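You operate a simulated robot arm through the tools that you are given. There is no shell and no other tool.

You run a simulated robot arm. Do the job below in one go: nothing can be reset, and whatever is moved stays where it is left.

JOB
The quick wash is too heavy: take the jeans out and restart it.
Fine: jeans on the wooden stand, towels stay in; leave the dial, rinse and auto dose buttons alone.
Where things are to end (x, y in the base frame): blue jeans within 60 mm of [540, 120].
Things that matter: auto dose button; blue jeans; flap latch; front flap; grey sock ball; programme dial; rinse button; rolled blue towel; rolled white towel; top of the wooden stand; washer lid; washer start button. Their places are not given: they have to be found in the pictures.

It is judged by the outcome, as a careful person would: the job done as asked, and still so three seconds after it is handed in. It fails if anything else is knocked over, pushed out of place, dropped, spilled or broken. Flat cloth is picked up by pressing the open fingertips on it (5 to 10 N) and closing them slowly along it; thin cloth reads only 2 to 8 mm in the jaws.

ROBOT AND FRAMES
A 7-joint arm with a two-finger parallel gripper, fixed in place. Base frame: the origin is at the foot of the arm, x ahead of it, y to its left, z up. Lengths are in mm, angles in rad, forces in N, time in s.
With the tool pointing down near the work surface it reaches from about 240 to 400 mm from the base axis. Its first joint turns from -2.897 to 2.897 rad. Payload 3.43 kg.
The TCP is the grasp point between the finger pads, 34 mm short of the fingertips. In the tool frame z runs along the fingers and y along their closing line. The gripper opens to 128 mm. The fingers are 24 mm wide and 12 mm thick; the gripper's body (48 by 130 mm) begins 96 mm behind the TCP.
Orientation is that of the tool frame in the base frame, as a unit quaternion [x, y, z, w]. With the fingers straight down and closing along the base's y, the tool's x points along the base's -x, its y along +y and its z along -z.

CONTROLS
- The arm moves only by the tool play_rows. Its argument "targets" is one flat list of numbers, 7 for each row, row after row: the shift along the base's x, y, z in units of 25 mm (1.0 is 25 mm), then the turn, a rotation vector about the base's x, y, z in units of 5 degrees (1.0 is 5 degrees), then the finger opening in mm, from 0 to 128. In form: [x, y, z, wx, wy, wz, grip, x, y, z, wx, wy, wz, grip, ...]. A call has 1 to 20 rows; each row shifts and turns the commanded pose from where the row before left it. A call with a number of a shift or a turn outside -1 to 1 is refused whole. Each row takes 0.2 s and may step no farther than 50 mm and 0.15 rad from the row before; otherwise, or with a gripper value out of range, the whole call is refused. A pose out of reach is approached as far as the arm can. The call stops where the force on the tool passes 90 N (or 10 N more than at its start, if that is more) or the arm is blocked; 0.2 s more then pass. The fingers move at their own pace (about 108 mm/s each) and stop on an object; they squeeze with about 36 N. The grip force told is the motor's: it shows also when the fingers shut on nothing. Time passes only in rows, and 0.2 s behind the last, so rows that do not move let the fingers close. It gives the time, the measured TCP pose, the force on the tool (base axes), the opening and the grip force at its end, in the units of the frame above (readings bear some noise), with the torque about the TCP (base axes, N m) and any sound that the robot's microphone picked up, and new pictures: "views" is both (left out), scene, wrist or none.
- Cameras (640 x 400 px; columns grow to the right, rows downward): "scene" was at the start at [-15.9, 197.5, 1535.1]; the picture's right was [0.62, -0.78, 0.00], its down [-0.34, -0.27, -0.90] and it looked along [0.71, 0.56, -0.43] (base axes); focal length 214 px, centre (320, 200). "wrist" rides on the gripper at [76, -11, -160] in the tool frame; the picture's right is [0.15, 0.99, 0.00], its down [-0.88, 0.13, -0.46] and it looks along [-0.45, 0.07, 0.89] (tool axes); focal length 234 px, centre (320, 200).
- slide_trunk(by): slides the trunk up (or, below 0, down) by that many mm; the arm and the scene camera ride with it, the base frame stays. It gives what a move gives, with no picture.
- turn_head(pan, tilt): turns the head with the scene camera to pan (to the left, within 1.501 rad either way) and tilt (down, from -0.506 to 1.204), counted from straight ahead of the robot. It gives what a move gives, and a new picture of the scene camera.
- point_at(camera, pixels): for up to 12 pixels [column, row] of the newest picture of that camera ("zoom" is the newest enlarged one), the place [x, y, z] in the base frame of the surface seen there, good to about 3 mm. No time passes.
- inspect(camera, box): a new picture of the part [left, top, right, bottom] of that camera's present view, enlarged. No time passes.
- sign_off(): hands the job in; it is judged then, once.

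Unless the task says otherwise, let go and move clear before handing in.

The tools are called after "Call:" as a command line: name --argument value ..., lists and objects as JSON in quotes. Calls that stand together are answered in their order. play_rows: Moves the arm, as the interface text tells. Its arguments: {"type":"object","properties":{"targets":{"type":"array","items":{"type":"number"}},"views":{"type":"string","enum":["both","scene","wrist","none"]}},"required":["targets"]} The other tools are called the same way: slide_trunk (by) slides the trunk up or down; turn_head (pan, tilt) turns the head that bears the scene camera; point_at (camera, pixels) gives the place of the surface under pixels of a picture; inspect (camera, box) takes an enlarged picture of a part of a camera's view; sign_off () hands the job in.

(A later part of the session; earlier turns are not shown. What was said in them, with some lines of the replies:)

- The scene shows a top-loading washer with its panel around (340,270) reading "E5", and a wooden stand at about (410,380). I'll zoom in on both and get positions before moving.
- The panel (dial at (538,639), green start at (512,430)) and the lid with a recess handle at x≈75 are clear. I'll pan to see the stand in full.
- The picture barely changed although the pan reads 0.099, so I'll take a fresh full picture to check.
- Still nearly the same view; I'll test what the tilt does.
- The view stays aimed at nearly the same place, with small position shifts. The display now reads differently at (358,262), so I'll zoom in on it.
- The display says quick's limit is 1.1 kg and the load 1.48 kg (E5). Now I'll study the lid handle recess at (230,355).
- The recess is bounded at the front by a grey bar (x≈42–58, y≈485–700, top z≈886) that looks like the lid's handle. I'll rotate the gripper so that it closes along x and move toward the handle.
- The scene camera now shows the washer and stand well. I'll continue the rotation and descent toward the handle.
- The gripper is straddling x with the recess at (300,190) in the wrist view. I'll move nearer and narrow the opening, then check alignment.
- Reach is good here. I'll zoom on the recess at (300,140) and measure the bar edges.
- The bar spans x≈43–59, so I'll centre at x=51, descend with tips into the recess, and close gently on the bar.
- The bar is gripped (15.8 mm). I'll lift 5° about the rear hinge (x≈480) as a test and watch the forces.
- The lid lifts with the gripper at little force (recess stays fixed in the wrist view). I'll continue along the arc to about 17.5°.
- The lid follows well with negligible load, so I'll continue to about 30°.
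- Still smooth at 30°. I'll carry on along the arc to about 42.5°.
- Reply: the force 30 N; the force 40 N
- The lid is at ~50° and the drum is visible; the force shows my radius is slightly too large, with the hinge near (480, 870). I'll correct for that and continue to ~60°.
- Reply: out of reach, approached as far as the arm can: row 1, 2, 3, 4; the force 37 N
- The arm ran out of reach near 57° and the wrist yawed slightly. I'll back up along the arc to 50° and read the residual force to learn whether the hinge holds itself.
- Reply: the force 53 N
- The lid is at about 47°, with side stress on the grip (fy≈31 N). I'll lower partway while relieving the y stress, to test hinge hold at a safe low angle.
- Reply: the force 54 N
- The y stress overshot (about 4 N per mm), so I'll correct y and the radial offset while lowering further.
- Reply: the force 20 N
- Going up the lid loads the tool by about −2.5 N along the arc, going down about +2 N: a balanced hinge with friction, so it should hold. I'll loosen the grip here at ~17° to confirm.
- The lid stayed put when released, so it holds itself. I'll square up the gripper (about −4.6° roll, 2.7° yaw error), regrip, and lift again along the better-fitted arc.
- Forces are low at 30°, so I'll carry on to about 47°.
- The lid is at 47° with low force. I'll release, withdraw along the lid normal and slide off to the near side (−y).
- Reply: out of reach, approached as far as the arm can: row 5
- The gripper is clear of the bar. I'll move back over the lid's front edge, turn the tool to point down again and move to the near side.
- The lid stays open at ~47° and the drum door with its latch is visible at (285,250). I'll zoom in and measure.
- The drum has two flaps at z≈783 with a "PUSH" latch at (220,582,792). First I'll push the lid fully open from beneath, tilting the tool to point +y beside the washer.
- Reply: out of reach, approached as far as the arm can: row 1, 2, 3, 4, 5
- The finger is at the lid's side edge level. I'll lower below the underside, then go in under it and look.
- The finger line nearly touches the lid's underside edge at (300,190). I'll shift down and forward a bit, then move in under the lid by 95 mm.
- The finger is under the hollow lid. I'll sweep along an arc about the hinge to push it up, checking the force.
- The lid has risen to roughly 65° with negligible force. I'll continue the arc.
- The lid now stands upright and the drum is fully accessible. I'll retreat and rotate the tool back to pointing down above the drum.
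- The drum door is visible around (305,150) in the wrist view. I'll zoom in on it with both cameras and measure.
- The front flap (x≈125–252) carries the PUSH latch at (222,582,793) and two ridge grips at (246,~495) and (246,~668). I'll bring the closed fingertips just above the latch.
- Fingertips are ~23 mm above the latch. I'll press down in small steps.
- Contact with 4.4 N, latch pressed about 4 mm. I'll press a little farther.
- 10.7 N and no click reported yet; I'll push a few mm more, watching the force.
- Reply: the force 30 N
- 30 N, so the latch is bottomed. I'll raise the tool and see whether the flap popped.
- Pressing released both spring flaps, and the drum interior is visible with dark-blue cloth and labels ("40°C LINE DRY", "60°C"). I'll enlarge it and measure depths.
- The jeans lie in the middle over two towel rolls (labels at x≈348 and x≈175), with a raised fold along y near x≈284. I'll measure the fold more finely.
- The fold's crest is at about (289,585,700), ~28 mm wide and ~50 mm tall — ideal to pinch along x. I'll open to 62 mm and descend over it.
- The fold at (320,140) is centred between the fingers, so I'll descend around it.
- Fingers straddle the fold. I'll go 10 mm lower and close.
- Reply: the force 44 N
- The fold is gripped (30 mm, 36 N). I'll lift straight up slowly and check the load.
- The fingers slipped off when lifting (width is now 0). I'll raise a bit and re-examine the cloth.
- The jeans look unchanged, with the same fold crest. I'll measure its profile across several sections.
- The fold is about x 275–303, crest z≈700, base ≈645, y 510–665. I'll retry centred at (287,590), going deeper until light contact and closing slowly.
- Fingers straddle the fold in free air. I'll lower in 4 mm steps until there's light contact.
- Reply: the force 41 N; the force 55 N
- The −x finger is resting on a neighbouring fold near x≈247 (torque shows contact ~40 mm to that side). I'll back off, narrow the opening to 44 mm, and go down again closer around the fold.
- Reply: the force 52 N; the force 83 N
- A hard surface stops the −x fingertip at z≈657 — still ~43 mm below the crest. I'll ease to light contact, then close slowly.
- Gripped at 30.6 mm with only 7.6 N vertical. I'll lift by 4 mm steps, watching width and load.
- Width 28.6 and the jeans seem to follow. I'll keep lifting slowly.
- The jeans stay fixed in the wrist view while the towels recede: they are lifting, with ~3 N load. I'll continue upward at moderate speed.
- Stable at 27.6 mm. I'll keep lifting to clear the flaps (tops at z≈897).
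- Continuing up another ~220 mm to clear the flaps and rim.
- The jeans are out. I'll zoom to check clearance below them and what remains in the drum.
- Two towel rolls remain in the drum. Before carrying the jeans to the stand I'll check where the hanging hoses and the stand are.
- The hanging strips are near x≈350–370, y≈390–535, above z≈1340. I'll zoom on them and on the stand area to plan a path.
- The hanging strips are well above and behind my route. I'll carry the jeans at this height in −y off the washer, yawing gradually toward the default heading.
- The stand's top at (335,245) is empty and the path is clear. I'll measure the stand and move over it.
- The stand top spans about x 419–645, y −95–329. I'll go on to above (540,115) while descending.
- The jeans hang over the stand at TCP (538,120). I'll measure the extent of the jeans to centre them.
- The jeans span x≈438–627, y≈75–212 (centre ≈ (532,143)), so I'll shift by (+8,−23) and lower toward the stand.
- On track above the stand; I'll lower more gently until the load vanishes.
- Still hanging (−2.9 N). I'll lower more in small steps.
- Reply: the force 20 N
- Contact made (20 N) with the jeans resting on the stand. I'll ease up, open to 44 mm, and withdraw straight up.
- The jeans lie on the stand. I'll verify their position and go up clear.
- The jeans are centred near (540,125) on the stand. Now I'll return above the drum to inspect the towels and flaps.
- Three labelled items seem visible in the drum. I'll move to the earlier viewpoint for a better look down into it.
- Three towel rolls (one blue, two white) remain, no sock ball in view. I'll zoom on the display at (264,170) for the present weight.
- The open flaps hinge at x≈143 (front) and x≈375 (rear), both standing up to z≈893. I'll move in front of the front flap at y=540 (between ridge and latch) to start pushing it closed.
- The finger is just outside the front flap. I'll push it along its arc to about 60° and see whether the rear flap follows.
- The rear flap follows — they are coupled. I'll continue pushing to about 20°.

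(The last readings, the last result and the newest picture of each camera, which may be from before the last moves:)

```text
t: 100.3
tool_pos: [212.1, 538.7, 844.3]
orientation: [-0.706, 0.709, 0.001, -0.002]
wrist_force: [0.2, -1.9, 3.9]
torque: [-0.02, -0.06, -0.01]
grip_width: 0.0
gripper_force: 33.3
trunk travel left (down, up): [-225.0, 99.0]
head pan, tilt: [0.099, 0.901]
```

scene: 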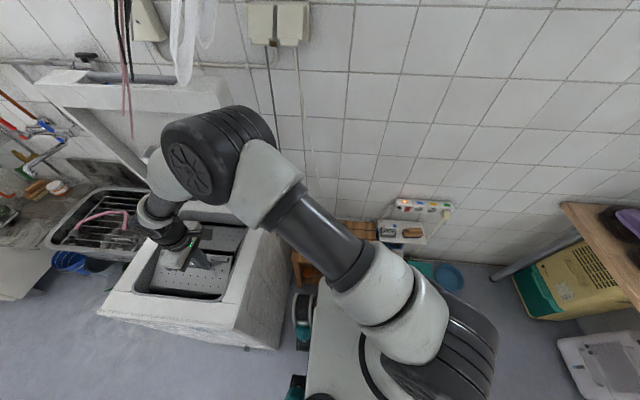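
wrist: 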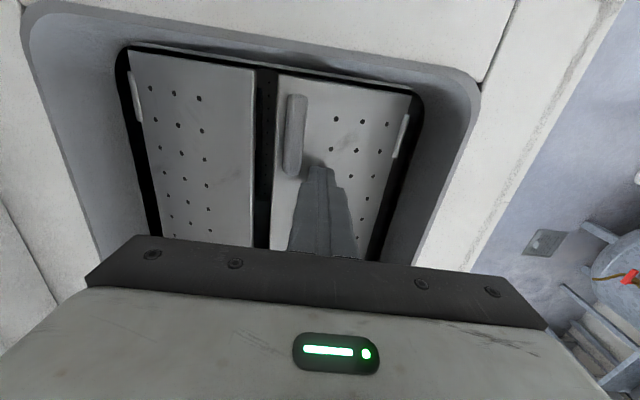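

Both flaps are nearly shut. I'll push down the rest of the way for the latch to catch.

Call:
play_rows --targets '[0.152, 0, -0.5, 0, 0, 0, 0, 0.06, 0, -0.35, 0, 0, 0, 0, 0, 0, -0.2, 0, 0, 0, 0]'

```text
t: 101.1
tool_pos: [216.6, 539.7, 818.8]
orientation: [-0.706, 0.708, 0.001, -0.001]
wrist_force: [4.5, -0.5, 5.2]
torque: [-0.02, -0.17, 0.02]
grip_width: 0.0
gripper_force: 33.1
trunk travel left (down, up): [-225.0, 99.0]
head pan, tilt: [0.099, 0.901]
```

scene: 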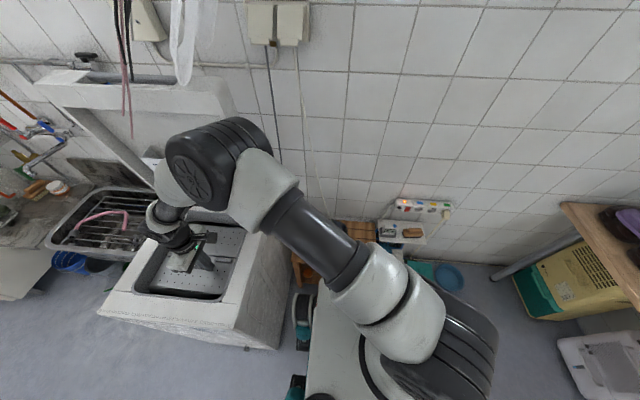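
wrist: 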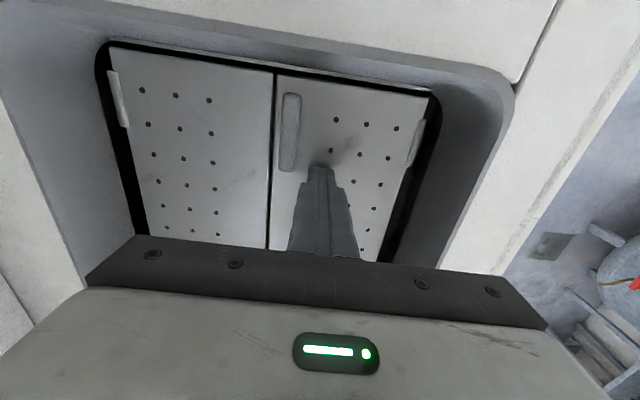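

Flaps look level, tip at z≈785. I'll press a bit more for the latch, then lift and check that they stay shut.

Call:
play_rows --targets '[0, 0, -0.12, 0, 0, 0, 0, 0, 0, -0.12, 0, 0, 0, 0, 0, 0, 0, 0, 0, 0, 0]' --views "none"

Call:
play_rows --targets '[0, 0, 0.4, 0, 0, 0, 0, 0, 0, 0.8, 0, 0, 0, 0, 0, 0, 1, 0, 0, 0, 0, 0, 0, 1, 0, 0, 0, 0, 0, 0, 1, 0, 0, 0, 0]'

```text
t: 101.9
tool_pos: [216.3, 539.7, 815.0]
orientation: [-0.706, 0.708, 0.002, 0.0]
wrist_force: [2.6, -1.4, 30.3]
torque: [-0.42, -0.11, 0.01]
grip_width: 0.0
gripper_force: 32.7
trunk travel left (down, up): [-225.0, 99.0]
head pan, tilt: [0.099, 0.901]
```

```text
t: 103.1
tool_pos: [216.6, 540.5, 916.3]
orientation: [-0.706, 0.708, 0.0, -0.002]
wrist_force: [0.0, -0.6, -0.5]
torque: [0.03, 0.04, -0.05]
grip_width: 0.0
gripper_force: 32.6
trunk travel left (down, up): [-225.0, 99.0]
head pan, tilt: [0.099, 0.901]
```

scene: 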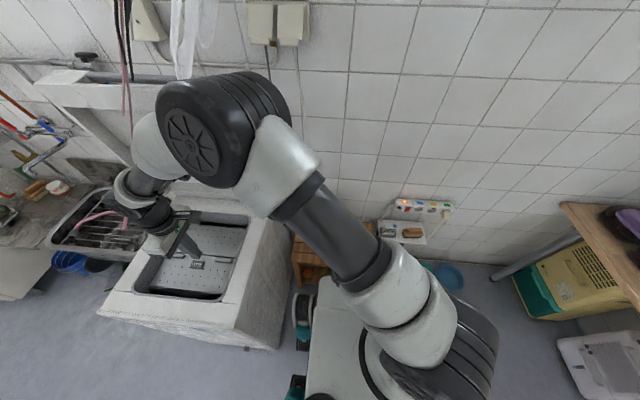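
wrist: 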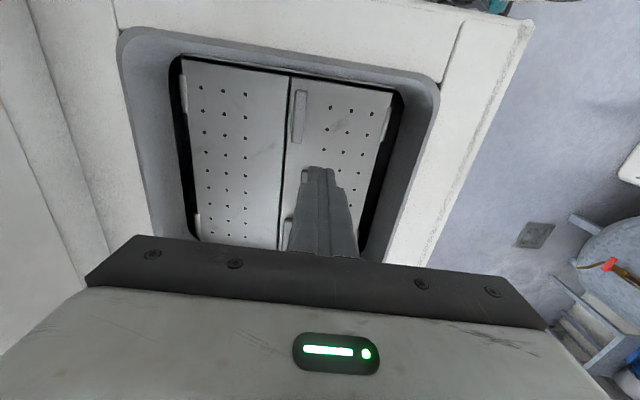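

The flaps stay latched shut. Next is closing the lid: I'll tilt the tool to point +y again and bring it beside the washer.

Call:
point_at --camera "scene" --pixels '[[130, 130], [126, 100], [180, 75], [185, 60], [150, 85], [60, 75], [120, 150]]'

Call:
play_rows --targets '[0.22, -0.5, 0.7, 0, 0, 0, 0, 0.22, -0.6, 0.7, 0, 0, 0, 0, 0.22, -0.6, 0.7, 1, 0, 0, 0, 0.22, -0.6, 0.7, 1, 0, 0, 0, 0.22, -0.6, 0.7, 1, 0, 0, 0, 0.22, -0.6, 0.7, 1, 0, 0, 0, 0.22, -0.6, 0.6, 1, 0, 0, 0, 0.22, -0.6, 0.5, 1, 0, 0, 0, 0.22, -0.6, 0.5, 1, 0, 0, 0, 0.22, -0.6, 0.4, 1, 0, 0, 0, 0.22, -0.6, 0.3, 1, 0, 0, 0, 0.22, -0.6, 0.3, 1, 0, 0, 0, 0.22, -0.6, 0.2, 1, 0, 0, 0, 0.22, -0.5, 0.2, 1, 0, 0, 0, 0.22, -0.4, 0.2, 1, 0, 0, 0, 0.22, -0.2, 0.2, 1, 0, 0, 0]'

```text
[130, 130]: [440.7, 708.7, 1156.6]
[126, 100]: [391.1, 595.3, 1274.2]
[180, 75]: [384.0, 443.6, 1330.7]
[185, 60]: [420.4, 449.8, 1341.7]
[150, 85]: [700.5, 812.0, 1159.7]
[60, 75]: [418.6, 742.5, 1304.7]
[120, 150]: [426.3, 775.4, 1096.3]
```

```text
t: 106.5
tool_pos: [306.3, 321.0, 1108.7]
orientation: [-0.579, 0.58, 0.407, 0.404]
wrist_force: [0.3, 0.8, 0.0]
torque: [-0.03, -0.01, 0.02]
grip_width: 0.0
gripper_force: 32.7
trunk travel left (down, up): [-225.0, 99.0]
head pan, tilt: [0.099, 0.901]
```

scene: 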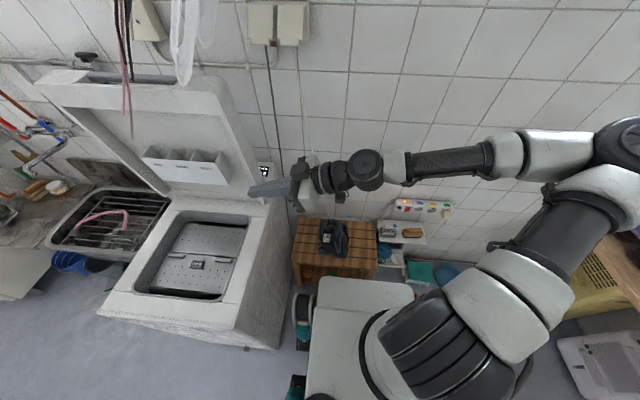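
wrist: 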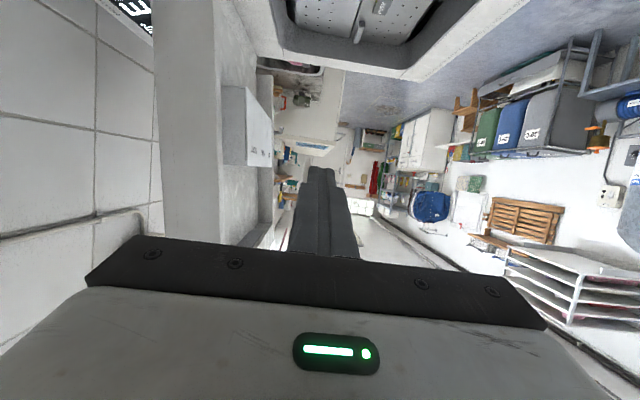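

The view is good; the lid is near vertical (~87°). Let me read the display at (264,170) and then position behind the lid.

Call:
inspect --camera "scene" --box '[245, 150, 295, 190]'

Call:
point_at --camera "wrist" --pixels '[[160, 60], [190, 60], [212, 60], [160, 150], [190, 150], [215, 150], [215, 220], [170, 220], [140, 20], [250, 120], [230, 80]]'

```text
10.00 times, centred on (270, 170) of scene
```

zoom: 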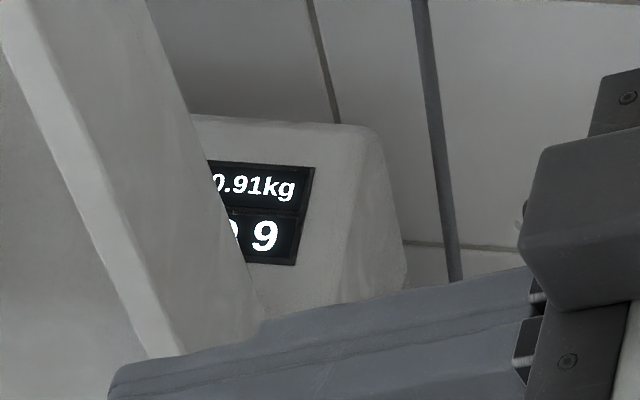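

```text
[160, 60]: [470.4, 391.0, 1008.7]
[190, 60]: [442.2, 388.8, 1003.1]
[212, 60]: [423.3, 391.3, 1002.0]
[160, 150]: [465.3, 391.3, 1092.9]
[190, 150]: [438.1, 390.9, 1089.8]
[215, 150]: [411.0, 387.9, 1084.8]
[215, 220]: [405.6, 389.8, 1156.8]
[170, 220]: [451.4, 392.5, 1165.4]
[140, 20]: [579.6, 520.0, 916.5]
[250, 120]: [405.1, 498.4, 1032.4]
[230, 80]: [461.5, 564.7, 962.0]
```

The display now shows 0.91 kg, below 1.1. The lid's side face at z≈1165 spans x≈405–460, so I'll move along its near side to x≈510, behind it.

Call:
play_rows --targets '[0.9, -0.2, 0.2, 0, 0, 0, 0, 0.9, 0, 0.2, 0, 0, 0, 0, 0.9, 0, 0.2, 0, 0, 0, 0, 0.9, 0, 0.2, 0, 0, 0, 0, 0.9, 0, 0.2, 0, 0, 0, 0, 0.9, 0, 0.2, 0, 0, 0, 0, 0.9, 0, 0.2, 0, 0, 0, 0, 0.9, 0, 0.2, 0, 0, 0, 0, 0.9, 0, 0.2, 0, 0, 0, 0]'

```text
t: 108.5
tool_pos: [507.2, 314.7, 1151.2]
orientation: [-0.579, 0.58, 0.407, 0.403]
wrist_force: [-0.2, 0.7, 0.5]
torque: [0.01, 0.0, 0.02]
grip_width: 0.0
gripper_force: 32.9
trunk travel left (down, up): [-225.0, 99.0]
head pan, tilt: [0.099, 0.901]
```

scene: 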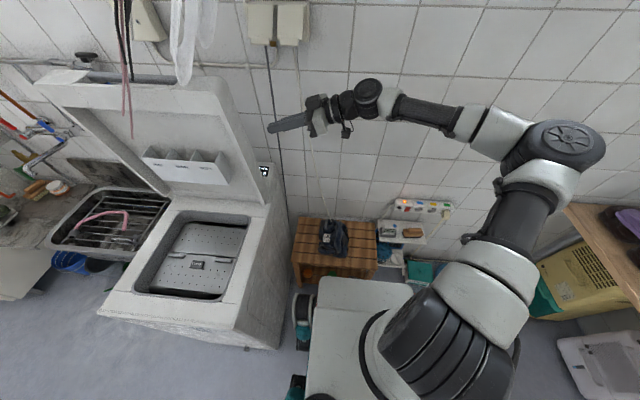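
wrist: 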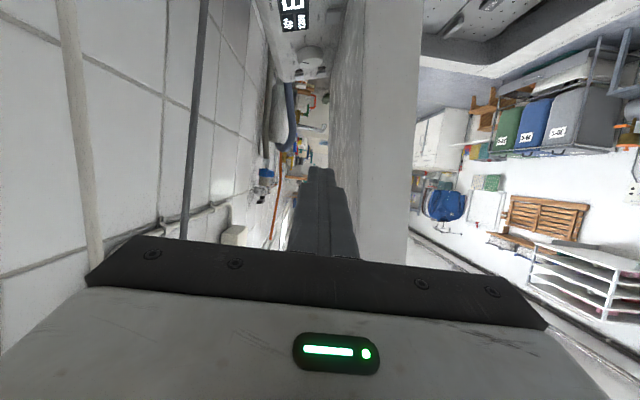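

The finger is now behind the lid's outer face. I'll move in +y behind the lid.

Call:
play_rows --targets '[0, 0.8, 0, 0, 0, 0, 0, 0, 1, 0, 0, 0, 0, 0, 0, 1, 0, 0, 0, 0, 0, 0, 1, 0, 0, 0, 0, 0]'

```text
t: 109.5
tool_pos: [506.9, 410.1, 1151.5]
orientation: [-0.579, 0.58, 0.406, 0.403]
wrist_force: [0.0, 1.2, 0.2]
torque: [-0.01, -0.01, 0.01]
grip_width: 0.0
gripper_force: 33.2
trunk travel left (down, up): [-225.0, 99.0]
head pan, tilt: [0.099, 0.901]
```

scene: 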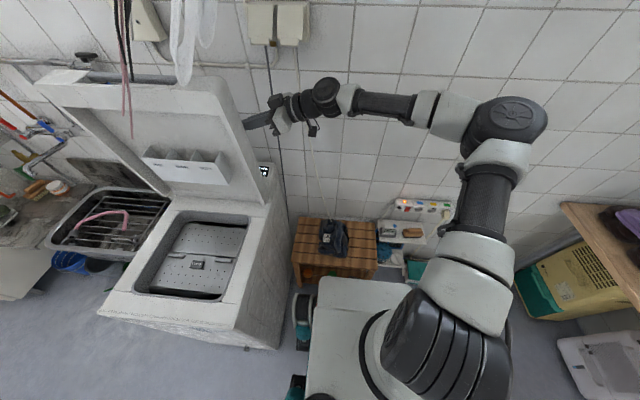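
wrist: 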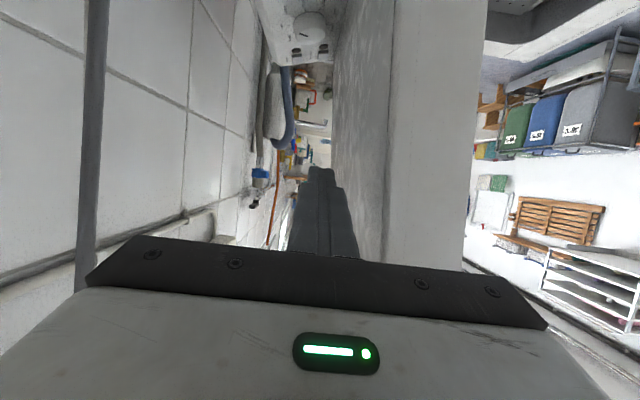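

The finger is behind the lid. I'll push it forward along its arc down to ~65° and check.

Call:
play_rows --targets '[-0.68, 0, -0.08, 0, 0, 0, 0, -0.6, 0, 0, 0, 0, 0, 0, -0.6, 0, 0, 0, 0, 0, 0, -0.5, 0, -0.06, 0, 0, 0, 0, -0.5, 0, -0.06, 0, 0, 0, 0, -0.49, 0, -0.1, 0, 0, 0, 0, -0.49, 0, -0.1, 0, 0, 0, 0, -0.48, 0, -0.14, 0, 0, 0, 0, -0.48, 0, -0.14, 0, 0, 0, 0]'

```text
t: 111.5
tool_pos: [385.6, 408.5, 1135.6]
orientation: [-0.579, 0.58, 0.407, 0.403]
wrist_force: [0.1, -0.4, -0.3]
torque: [0.0, 0.01, -0.03]
grip_width: 0.0
gripper_force: 32.7
trunk travel left (down, up): [-225.0, 99.0]
head pan, tilt: [0.099, 0.901]
```

scene: 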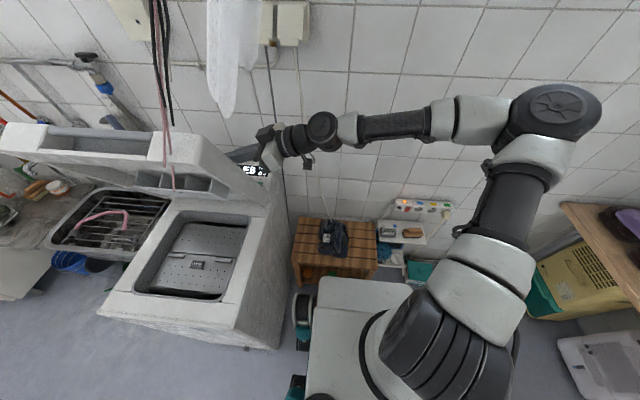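
wrist: 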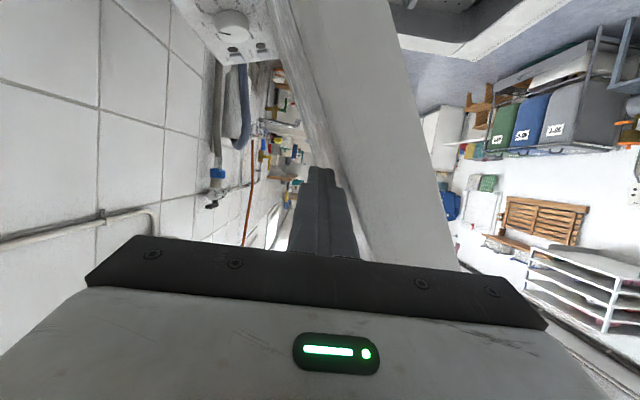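

The lid follows (≈63°). I'll keep pushing along the arc to about 35°.

Call:
play_rows --targets '[-0.46, 0, -0.18, 0, 0, 0, 0, -0.46, 0, -0.18, 0, 0, 0, 0, -0.45, 0, -0.22, 0, 0, 0, 0, -0.45, 0, -0.22, 0, 0, 0, 0, -0.43, 0, -0.26, 0, 0, 0, 0, -0.43, 0, -0.26, 0, 0, 0, 0, -0.4, 0, -0.3, 0, 0, 0, 0, -0.4, 0, -0.3, 0, 0, 0, 0, -0.37, 0, -0.33, 0, 0, 0, 0, -0.37, 0, -0.33, 0, 0, 0, 0, -0.35, 0, -0.36, 0, 0, 0, 0, -0.35, 0, -0.36, 0, 0, 0, 0]'

```text
t: 114.1
tool_pos: [262.9, 408.7, 1053.3]
orientation: [0.58, -0.58, -0.407, -0.402]
wrist_force: [-0.3, -0.7, 0.1]
torque: [0.0, 0.01, -0.02]
grip_width: 0.0
gripper_force: 33.0
trunk travel left (down, up): [-225.0, 99.0]
head pan, tilt: [0.099, 0.901]
```

scene: 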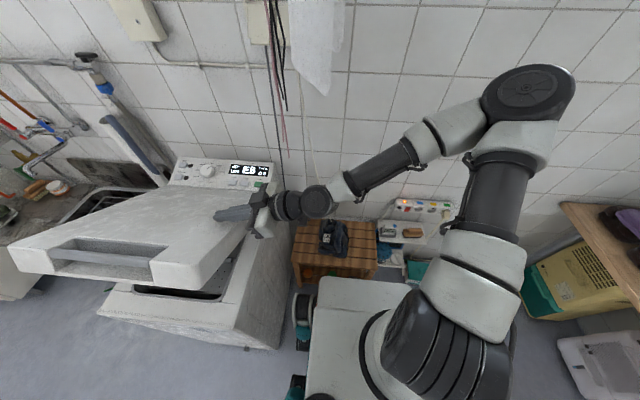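
wrist: 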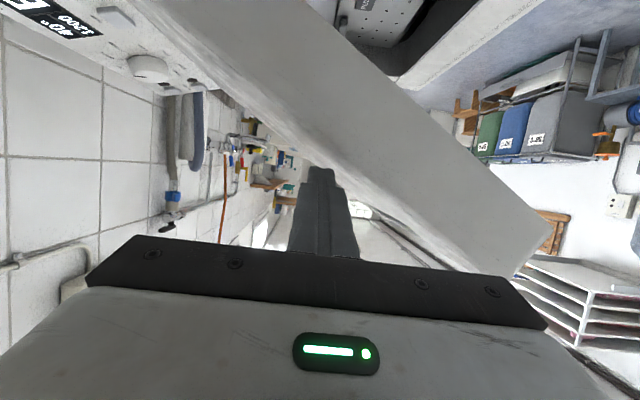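

The lid is at ~35°. I'll continue down to about 10°.

Call:
play_rows --targets '[-0.31, 0, -0.39, 0, 0, 0, 0, -0.31, 0, -0.39, 0, 0, 0, 0, -0.276, 0, -0.418, 0, 0, 0, 0, -0.276, 0, -0.418, 0, 0, 0, 0, -0.238, 0, -0.438, 0, 0, 0, 0, -0.238, 0, -0.438, 0, 0, 0, 0, -0.2, 0, -0.46, 0, 0, 0, 0, -0.2, 0, -0.46, 0, 0, 0, 0, -0.16, 0, -0.474, 0, 0, 0, 0, -0.16, 0, -0.474, 0, 0, 0, 0]'

```text
t: 116.3
tool_pos: [203.4, 409.4, 945.0]
orientation: [-0.58, 0.58, 0.407, 0.403]
wrist_force: [0.0, 0.6, 0.4]
torque: [-0.03, 0.0, 0.02]
grip_width: 0.0
gripper_force: 32.6
trunk travel left (down, up): [-225.0, 99.0]
head pan, tilt: [0.099, 0.901]
```

scene: 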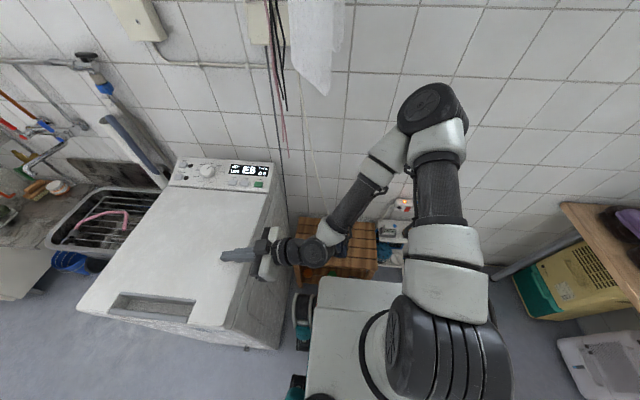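
wrist: 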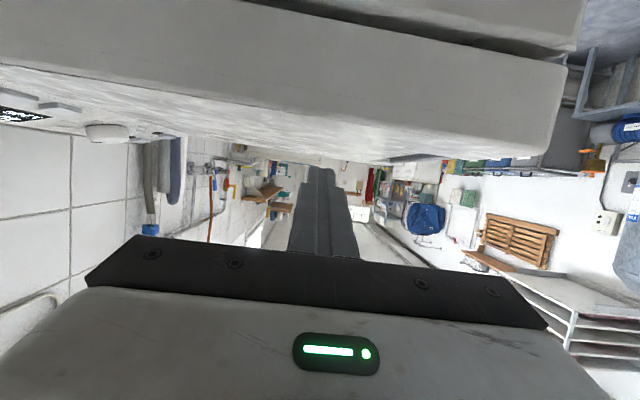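

Almost closed (~8°). I'll push it the rest of the way until it's firmly shut.

Call:
play_rows --targets '[-0.116, 0, -0.486, 0, 0, 0, 0, -0.116, 0, -0.486, 0, 0, 0, 0, -0.07, 0, -0.45, 0, 0, 0, 0, -0.07, 0, -0.4, 0, 0, 0, 0]' --views "wrist"

Call:
play_rows --targets '[0, 0, -0.2, 0, 0, 0, 0, 0, 0, -0.2, 0, 0, 0, 0]'

```text
t: 117.3
tool_pos: [195.5, 410.9, 908.7]
orientation: [0.575, -0.573, -0.411, -0.415]
wrist_force: [11.3, -17.5, 65.8]
torque: [1.53, -0.25, 0.28]
grip_width: 0.2
gripper_force: 32.6
trunk travel left (down, up): [-225.0, 99.0]
head pan, tilt: [0.099, 0.901]
```

wrist: 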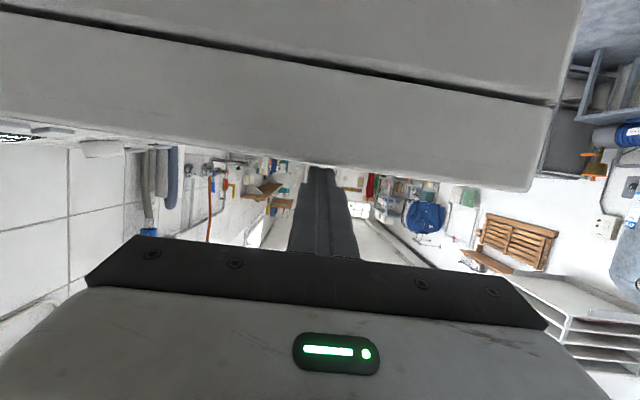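

```text
t: 117.7
tool_pos: [195.7, 414.2, 910.9]
orientation: [0.573, -0.568, -0.414, -0.42]
wrist_force: [-0.7, -12.7, 30.9]
torque: [0.6, 0.06, 0.01]
grip_width: 0.0
gripper_force: 33.1
trunk travel left (down, up): [-225.0, 99.0]
head pan, tilt: [0.099, 0.901]
stopped in row 1: the force on the tool passed its limit at 96 N (the readings are from after the stop); the commanded pose is now the measured one
```

scene: 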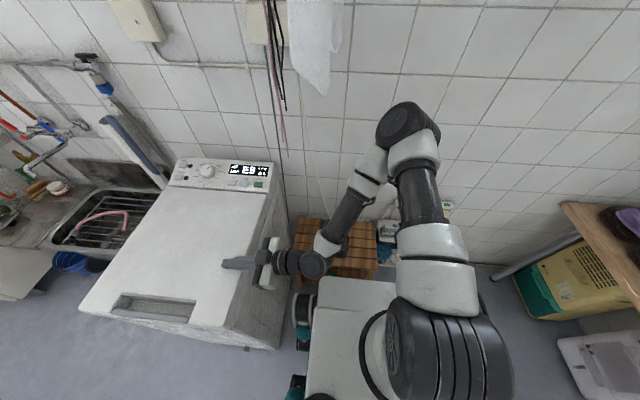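
wrist: 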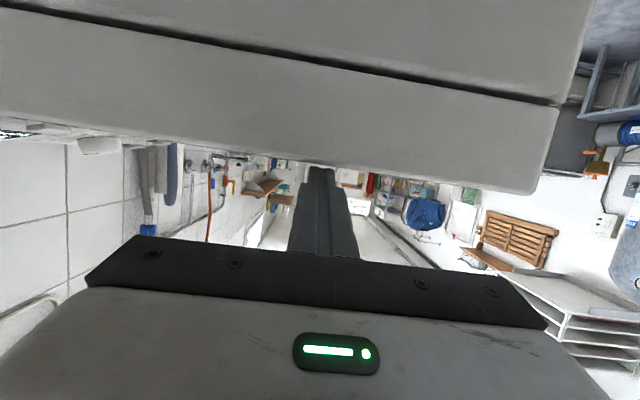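

The lid is shut (force built up to 96 N against the stop). I'll raise off it and turn the tool back down, then verify the lid's height and the display.

Call:
play_rows --targets '[0, 0, 0.6, 0, 0, 0, 0, 0, 0, 1, 0, 0, 0, 0, 0, -0.5, 1, 0, 0, 0, 0, 0, -0.5, 1, -0.5, 0, 0, 0, 0.3, 0, 1, -1, 0, 0, 0, 0.5, 0, 1, -1, 0, 0, 0, 0.5, 0, 0.6, -1, 0, 0, 0, 0.5, 0, 0.5, -1, 0, 0, 0, 0.5, 0, 0, -1, 0, 0, 0, 0.5, 0, 0, -1, 0, 0, 0, 0.5, 0, 0, -1, 0, 0, 0, 0.5, 0, 0, -1, 0, 0, 0, 0.5, 0, 0, -1, 0, 0, 0, 0.5, 0, 0, -1, 0, 0, 0, 0.5, 0, 0, -1, 0, 0, 0, 0.5, 0, 0, -1, 0, 0, 0, 0.3, 0, 0, -1, 0, 0, 0, 0, 0, 0, -0.8, 0, 0, 0]'

Call:
inspect --camera "scene" --box '[160, 150, 290, 220]'

```text
t: 121.5
tool_pos: [366.8, 405.3, 1064.0]
orientation: [0.709, -0.705, 0.001, -0.002]
wrist_force: [0.3, -0.5, 0.0]
torque: [0.01, 0.04, 0.0]
grip_width: 0.2
gripper_force: 32.7
out of reach, approached as far as the arm can: row 3, 4
trunk travel left (down, up): [-225.0, 99.0]
head pan, tilt: [0.099, 0.901]
```

scene: 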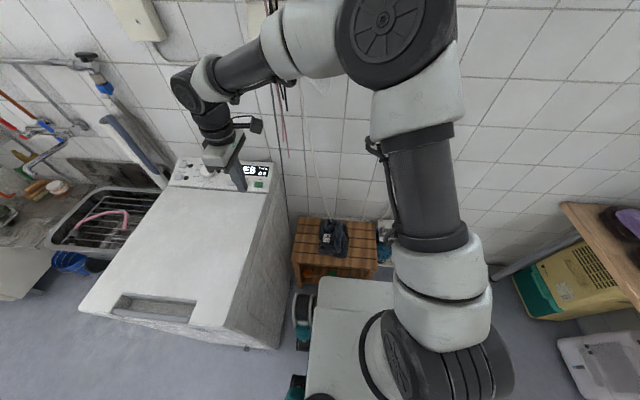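
wrist: 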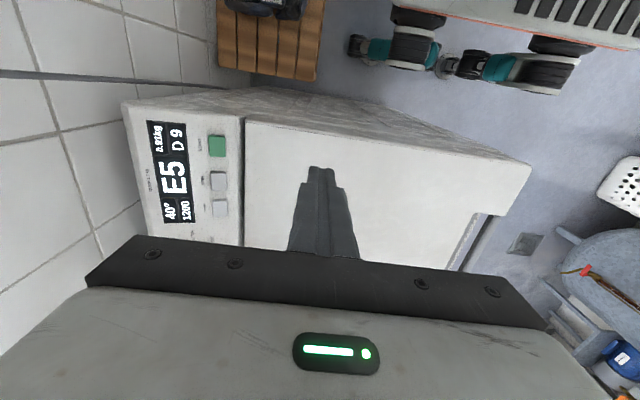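

```text
4.92 times, centred on (225, 185) of scene
```

zoom: 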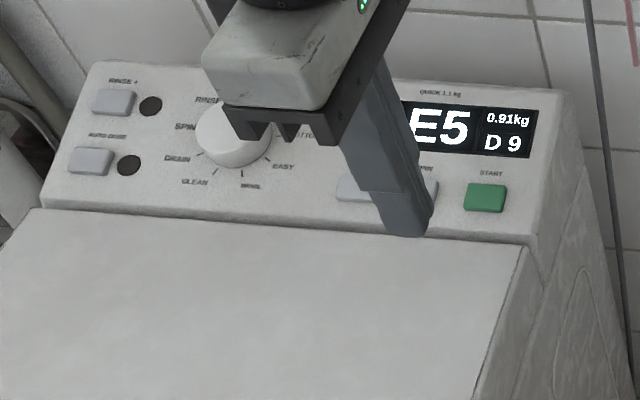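

Display reads 0.91 kg with E5 still showing; I need the start button's exact place.

Call:
point_at --camera "wrist" --pixels '[[217, 146], [212, 146], [222, 146], [217, 138], [217, 154], [219, 181], [235, 146], [205, 146], [300, 140], [400, 160]]'

Call:
inspect --camera "wrist" --box '[120, 100, 260, 240]'

```text
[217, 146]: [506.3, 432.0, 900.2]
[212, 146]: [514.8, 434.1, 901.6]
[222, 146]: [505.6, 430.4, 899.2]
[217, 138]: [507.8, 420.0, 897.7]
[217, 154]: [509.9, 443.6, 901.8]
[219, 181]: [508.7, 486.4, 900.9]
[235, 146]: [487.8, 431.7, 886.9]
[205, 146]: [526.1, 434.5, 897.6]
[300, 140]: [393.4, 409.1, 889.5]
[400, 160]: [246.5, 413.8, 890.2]
```

```text
2.86 times, centred on (190, 170) of wrist
```

zoom: 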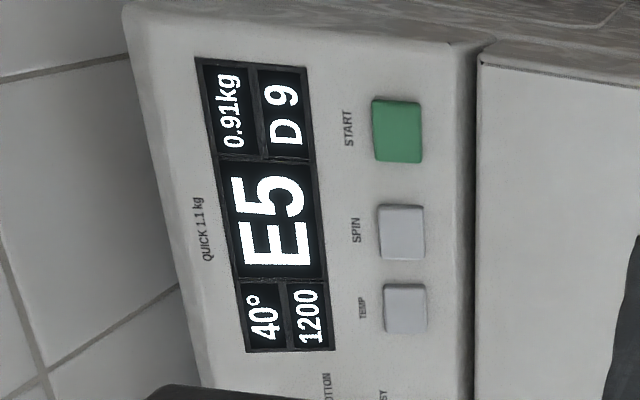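

The start button's centre is (509,432,900) and the lid is flush at z≈889. I'll move the closed fingertips above it.

Call:
play_rows --targets '[0.9, 0.2, 0, 0, 0, 0, 0, 0.9, 0.2, -0.2, 0, 0, 0, 0, 0.9, 0.2, -0.6, 0, 0, 0, 0, 0.9, 0.2, -0.8, 0, 0, 0, 0, 0.9, 0.2, -0.8, 0, 0, 0, 0, 0.8, 0.06, -0.8, 0, 0, 0, 0, 0.38, 0, -0.7, 0, 0, 0, 0]'

```text
t: 123.1
tool_pos: [510.5, 433.3, 966.5]
orientation: [0.709, -0.705, 0.001, -0.002]
wrist_force: [0.6, 0.2, -0.1]
torque: [0.01, 0.0, 0.0]
grip_width: 0.2
gripper_force: 33.0
trunk travel left (down, up): [-225.0, 99.0]
head pan, tilt: [0.099, 0.901]
```

scene: 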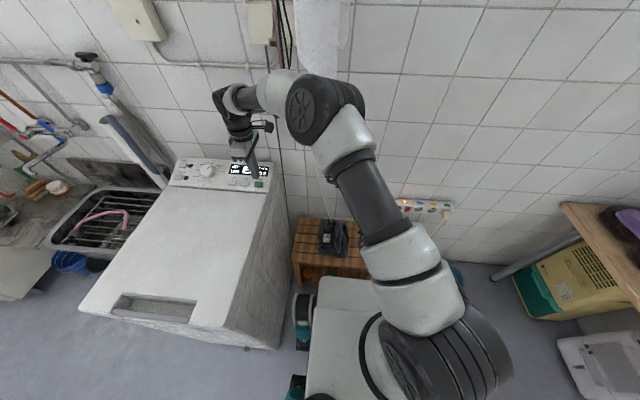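
wrist: 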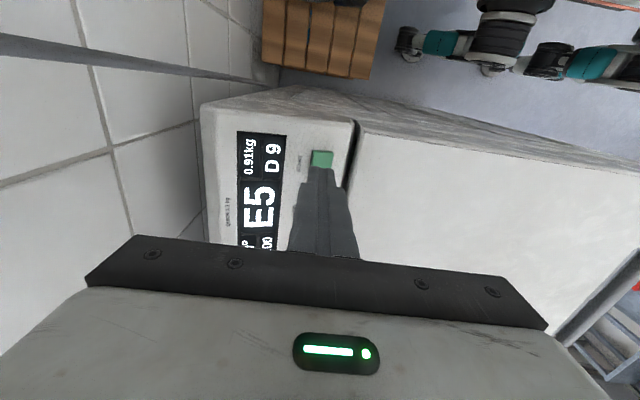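

Aligned over the green button. I'll lower and press gently in small steps.

Call:
play_rows --targets '[-0.04, 0, -0.5, 0, 0, 0, 0, 0, 0, -0.5, 0, 0, 0, 0, 0, 0, -0.16, 0, 0, 0, 0, 0, 0, -0.1, 0, 0, 0, 0]' --views "wrist"

Call:
play_rows --targets '[0, 0, -0.08, 0, 0, 0, 0, 0, 0, -0.04, 0, 0, 0, 0]' --views "wrist"

```text
t: 124.1
tool_pos: [509.5, 431.1, 934.0]
orientation: [0.709, -0.705, 0.001, -0.002]
wrist_force: [0.5, -0.4, 0.9]
torque: [0.0, -0.02, -0.02]
grip_width: 0.5
gripper_force: 32.9
trunk travel left (down, up): [-225.0, 99.0]
head pan, tilt: [0.099, 0.901]
```

wrist: 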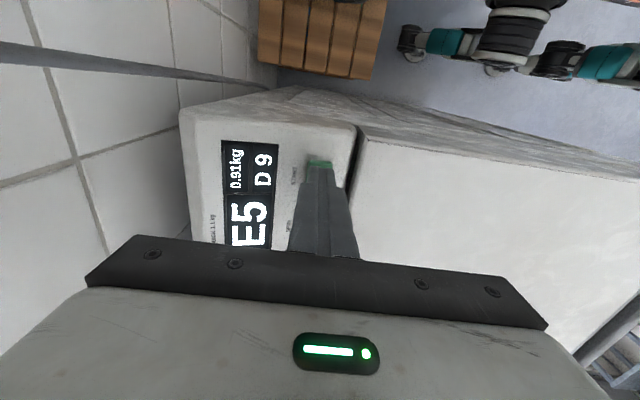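

```text
t: 124.7
tool_pos: [508.0, 431.4, 932.7]
orientation: [0.708, -0.706, 0.0, -0.002]
wrist_force: [2.1, -0.1, 3.0]
torque: [-0.04, -0.04, -0.02]
grip_width: 0.2
gripper_force: 32.9
trunk travel left (down, up): [-225.0, 99.0]
head pan, tilt: [0.099, 0.901]
heard: click
```

wrist: 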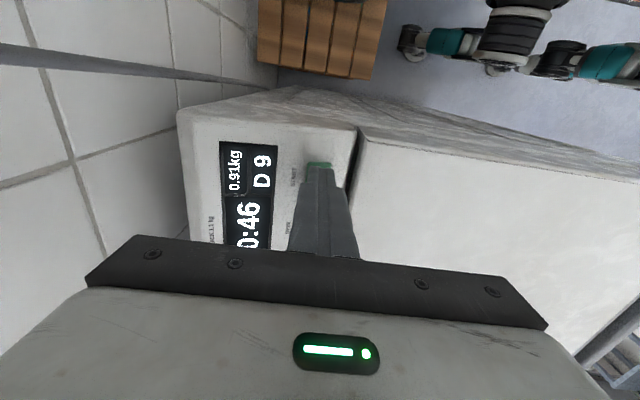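

A click was heard and the display shows 0:46 — the programme has started. I'll lift straight off and check.

Call:
play_rows --targets '[0, 0, 0.3, 0, 0, 0, 0, 0, 0, 0.6, 0, 0, 0, 0, 0, 0, 1, 0, 0, 0, 0, 0, 0, 1, 0, 0, 0, 0, -0.6, -0.2, 1, 0, 0, 0, 0, -0.8, -0.4, 1, 0, 0, 0, 0, -0.8, -0.6, 0.5, 0, 0, 0, 0, -0.8, -0.6, 0.5, 0, 0, 0, 0, -0.8, -0.6, 0.5, 0, 0, 0, 0, -0.8, -0.6, 0, 0, 0, 0, 0]'

Call:
inspect --camera "scene" --box '[160, 150, 290, 220]'

Call:
inspect --camera "scene" --box '[280, 190, 420, 300]'

```text
t: 126.9
tool_pos: [392.5, 357.8, 1089.6]
orientation: [0.709, -0.705, 0.001, -0.002]
wrist_force: [0.0, -0.2, -0.4]
torque: [-0.04, 0.04, 0.02]
grip_width: 0.0
gripper_force: 32.8
trunk travel left (down, up): [-225.0, 99.0]
head pan, tilt: [0.099, 0.901]
```

scene: 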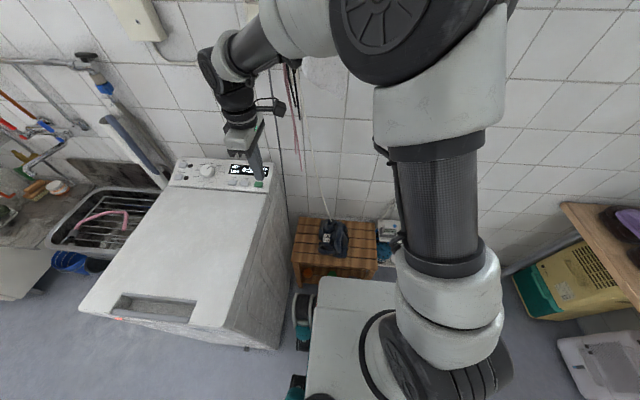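
wrist: 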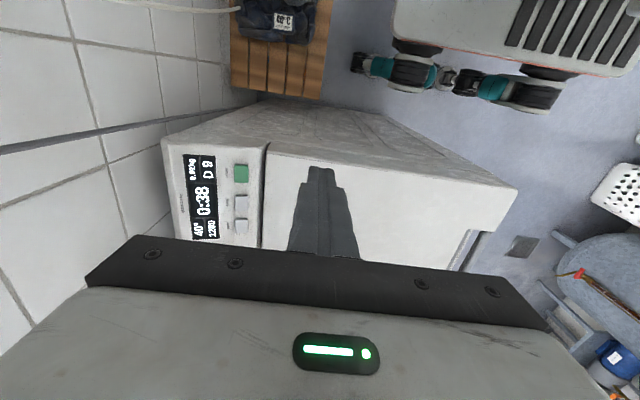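

```text
4.92 times, centred on (225, 185) of scene
```

zoom: 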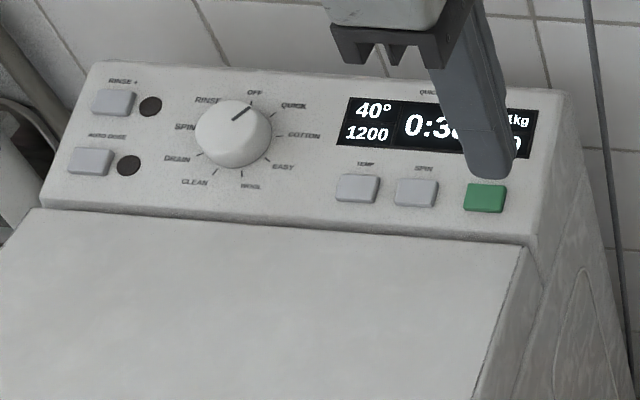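

```text
3.64 times, centred on (350, 245) of scene
```

zoom: 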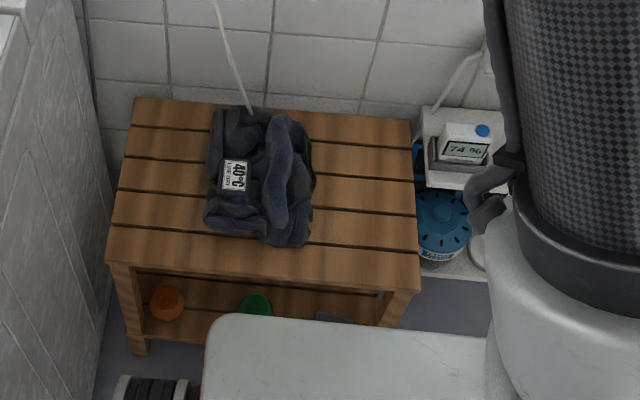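

It's running (0:38 counting down), the dial is unmoved, and the jeans lie on the stand. I'll move farther clear and check once more that no fault returns.

Call:
play_rows --targets '[-0.8, -0.4, 0.6, 0, 0, 0, 0, -0.8, -0.4, 0.6, 0, 0, 0, 0, -0.8, -0.4, 0.6, 0, 0, 0, 0, -0.6, 0, 0.6, 0, 0, 0, 0, 0, 0, 0, 0, 0, 0, 0, 0, 0, 0, 0, 0, 0, 0, 0, 0, 0, 0, 0, 0, 0, 0, 0, 0, 0, 0, 0, 0, 0, 0, 0, 0, 0, 0, 0, 0, 0, 0, 0, 0, 0, 0, 0, 0, 0, 0, 0, 0, 0]'

Call:
inspect --camera "scene" --box '[160, 150, 290, 220]'

Call:
inspect --camera "scene" --box '[70, 150, 390, 360]'

```text
t: 129.3
tool_pos: [317.2, 326.8, 1151.0]
orientation: [0.709, -0.705, 0.001, -0.002]
wrist_force: [0.1, -0.1, -0.3]
torque: [0.03, 0.01, 0.0]
grip_width: 0.1
gripper_force: 32.4
trunk travel left (down, up): [-225.0, 99.0]
head pan, tilt: [0.099, 0.901]
```

scene: 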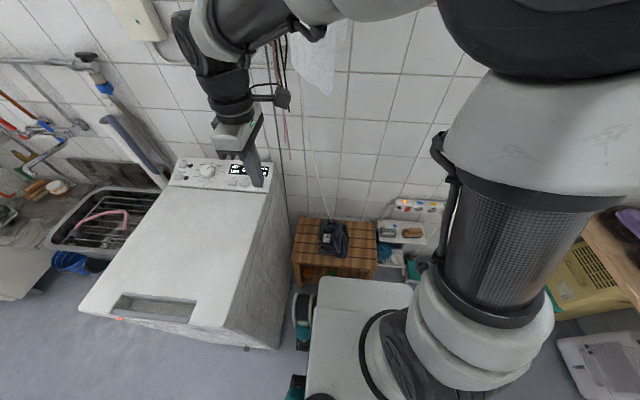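
wrist: 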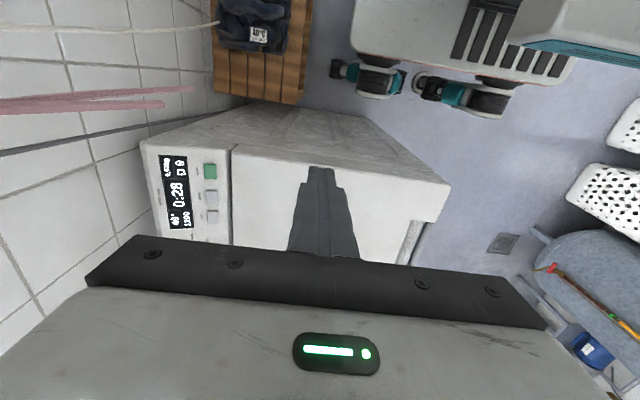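

```text
4.92 times, centred on (225, 185) of scene
```

zoom: 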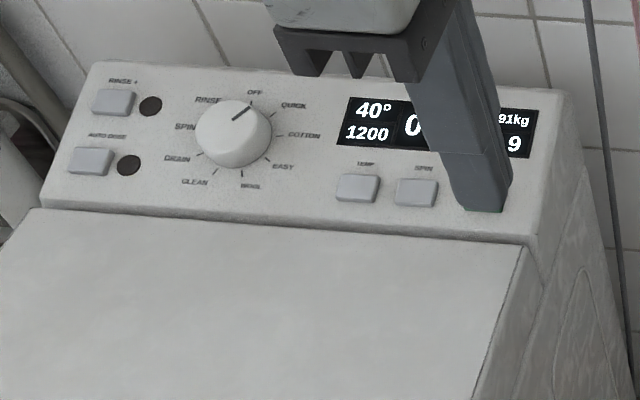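

```text
1.90 times, centred on (230, 255) of scene
```

zoom: 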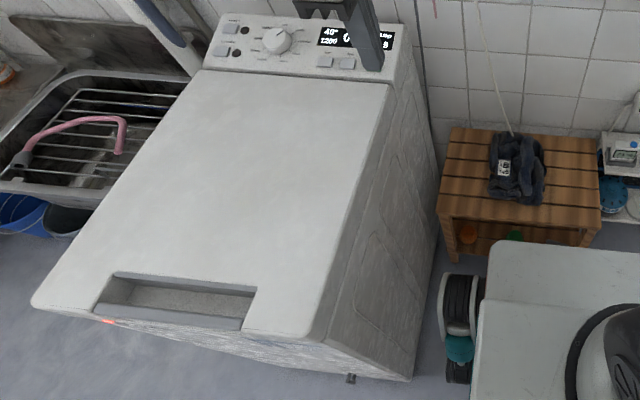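

The countdown runs (0:28) with no fault. Before handing in I'll look (no time passes) for the grey sock ball, to be sure nothing was disturbed.

Call:
inspect --camera "scene" --box '[0, 150, 140, 290]'

Call:
inspect --camera "wrist" --box '[190, 0, 330, 120]'

Call:
inspect --camera "scene" --box '[285, 200, 385, 290]'

```text
2.86 times, centred on (70, 220) of scene
```

zoom: 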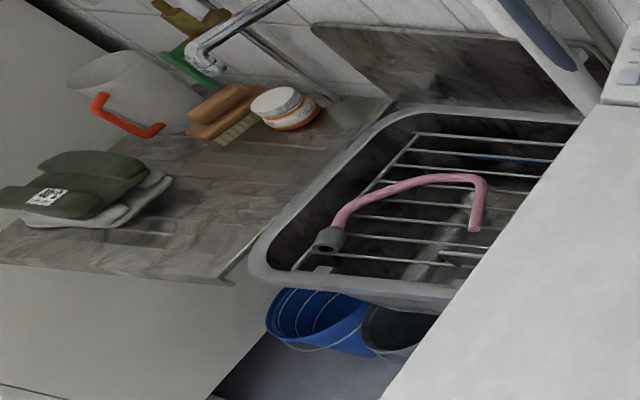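

```text
3.33 times, centred on (260, 60) of wrist
```

zoom: 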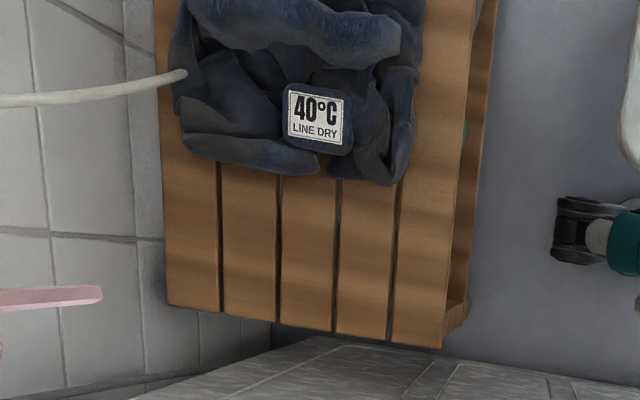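

```text
4.44 times, centred on (335, 245) of scene
```

zoom: 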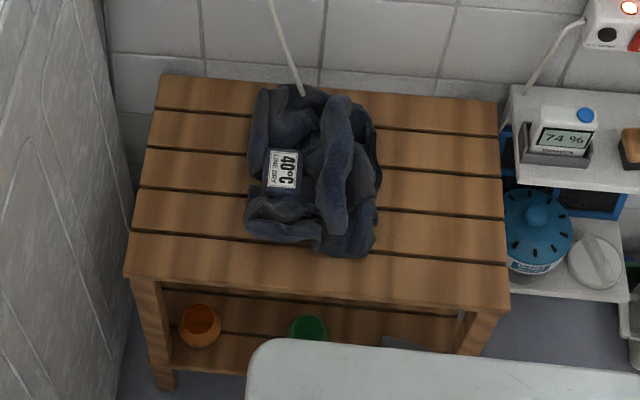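

The rolled item on the counter tray by the sink (zoom pixel (75,180)) is probably the sock ball, and it hasn't moved. The jeans are on the stand, the flaps are latched, the lid is closed and the wash is counting down, so I'm handing in.

Call:
sign_off

```text
The job is handed in.
```

The jeans are out and the quick wash is running again with the towels still inside. The display read 0.91 kg (it was 1.48 kg against a 1.1 kg limit), and the countdown had reached 0:28 with no fault when I handed in.

- **Jeans:** they lie on the wooden stand, centred at about [540, 125], within the 60 mm you allowed.
- **Drum:** there are three rolled towels inside, one blue and two white. Both drum flaps are latched and the lid is shut.
- **Controls:** of the panel controls I pressed only the start button. I did not touch the dial, the rinse button or the auto dose button.
- **Sock ball:** I could not identify it for certain. The likeliest candidate is a rolled item on the tray by the sink, which I never went near.

My first grip on the jeans slipped off inside the drum, and the second one held. The washer started on one press, with an audible click.
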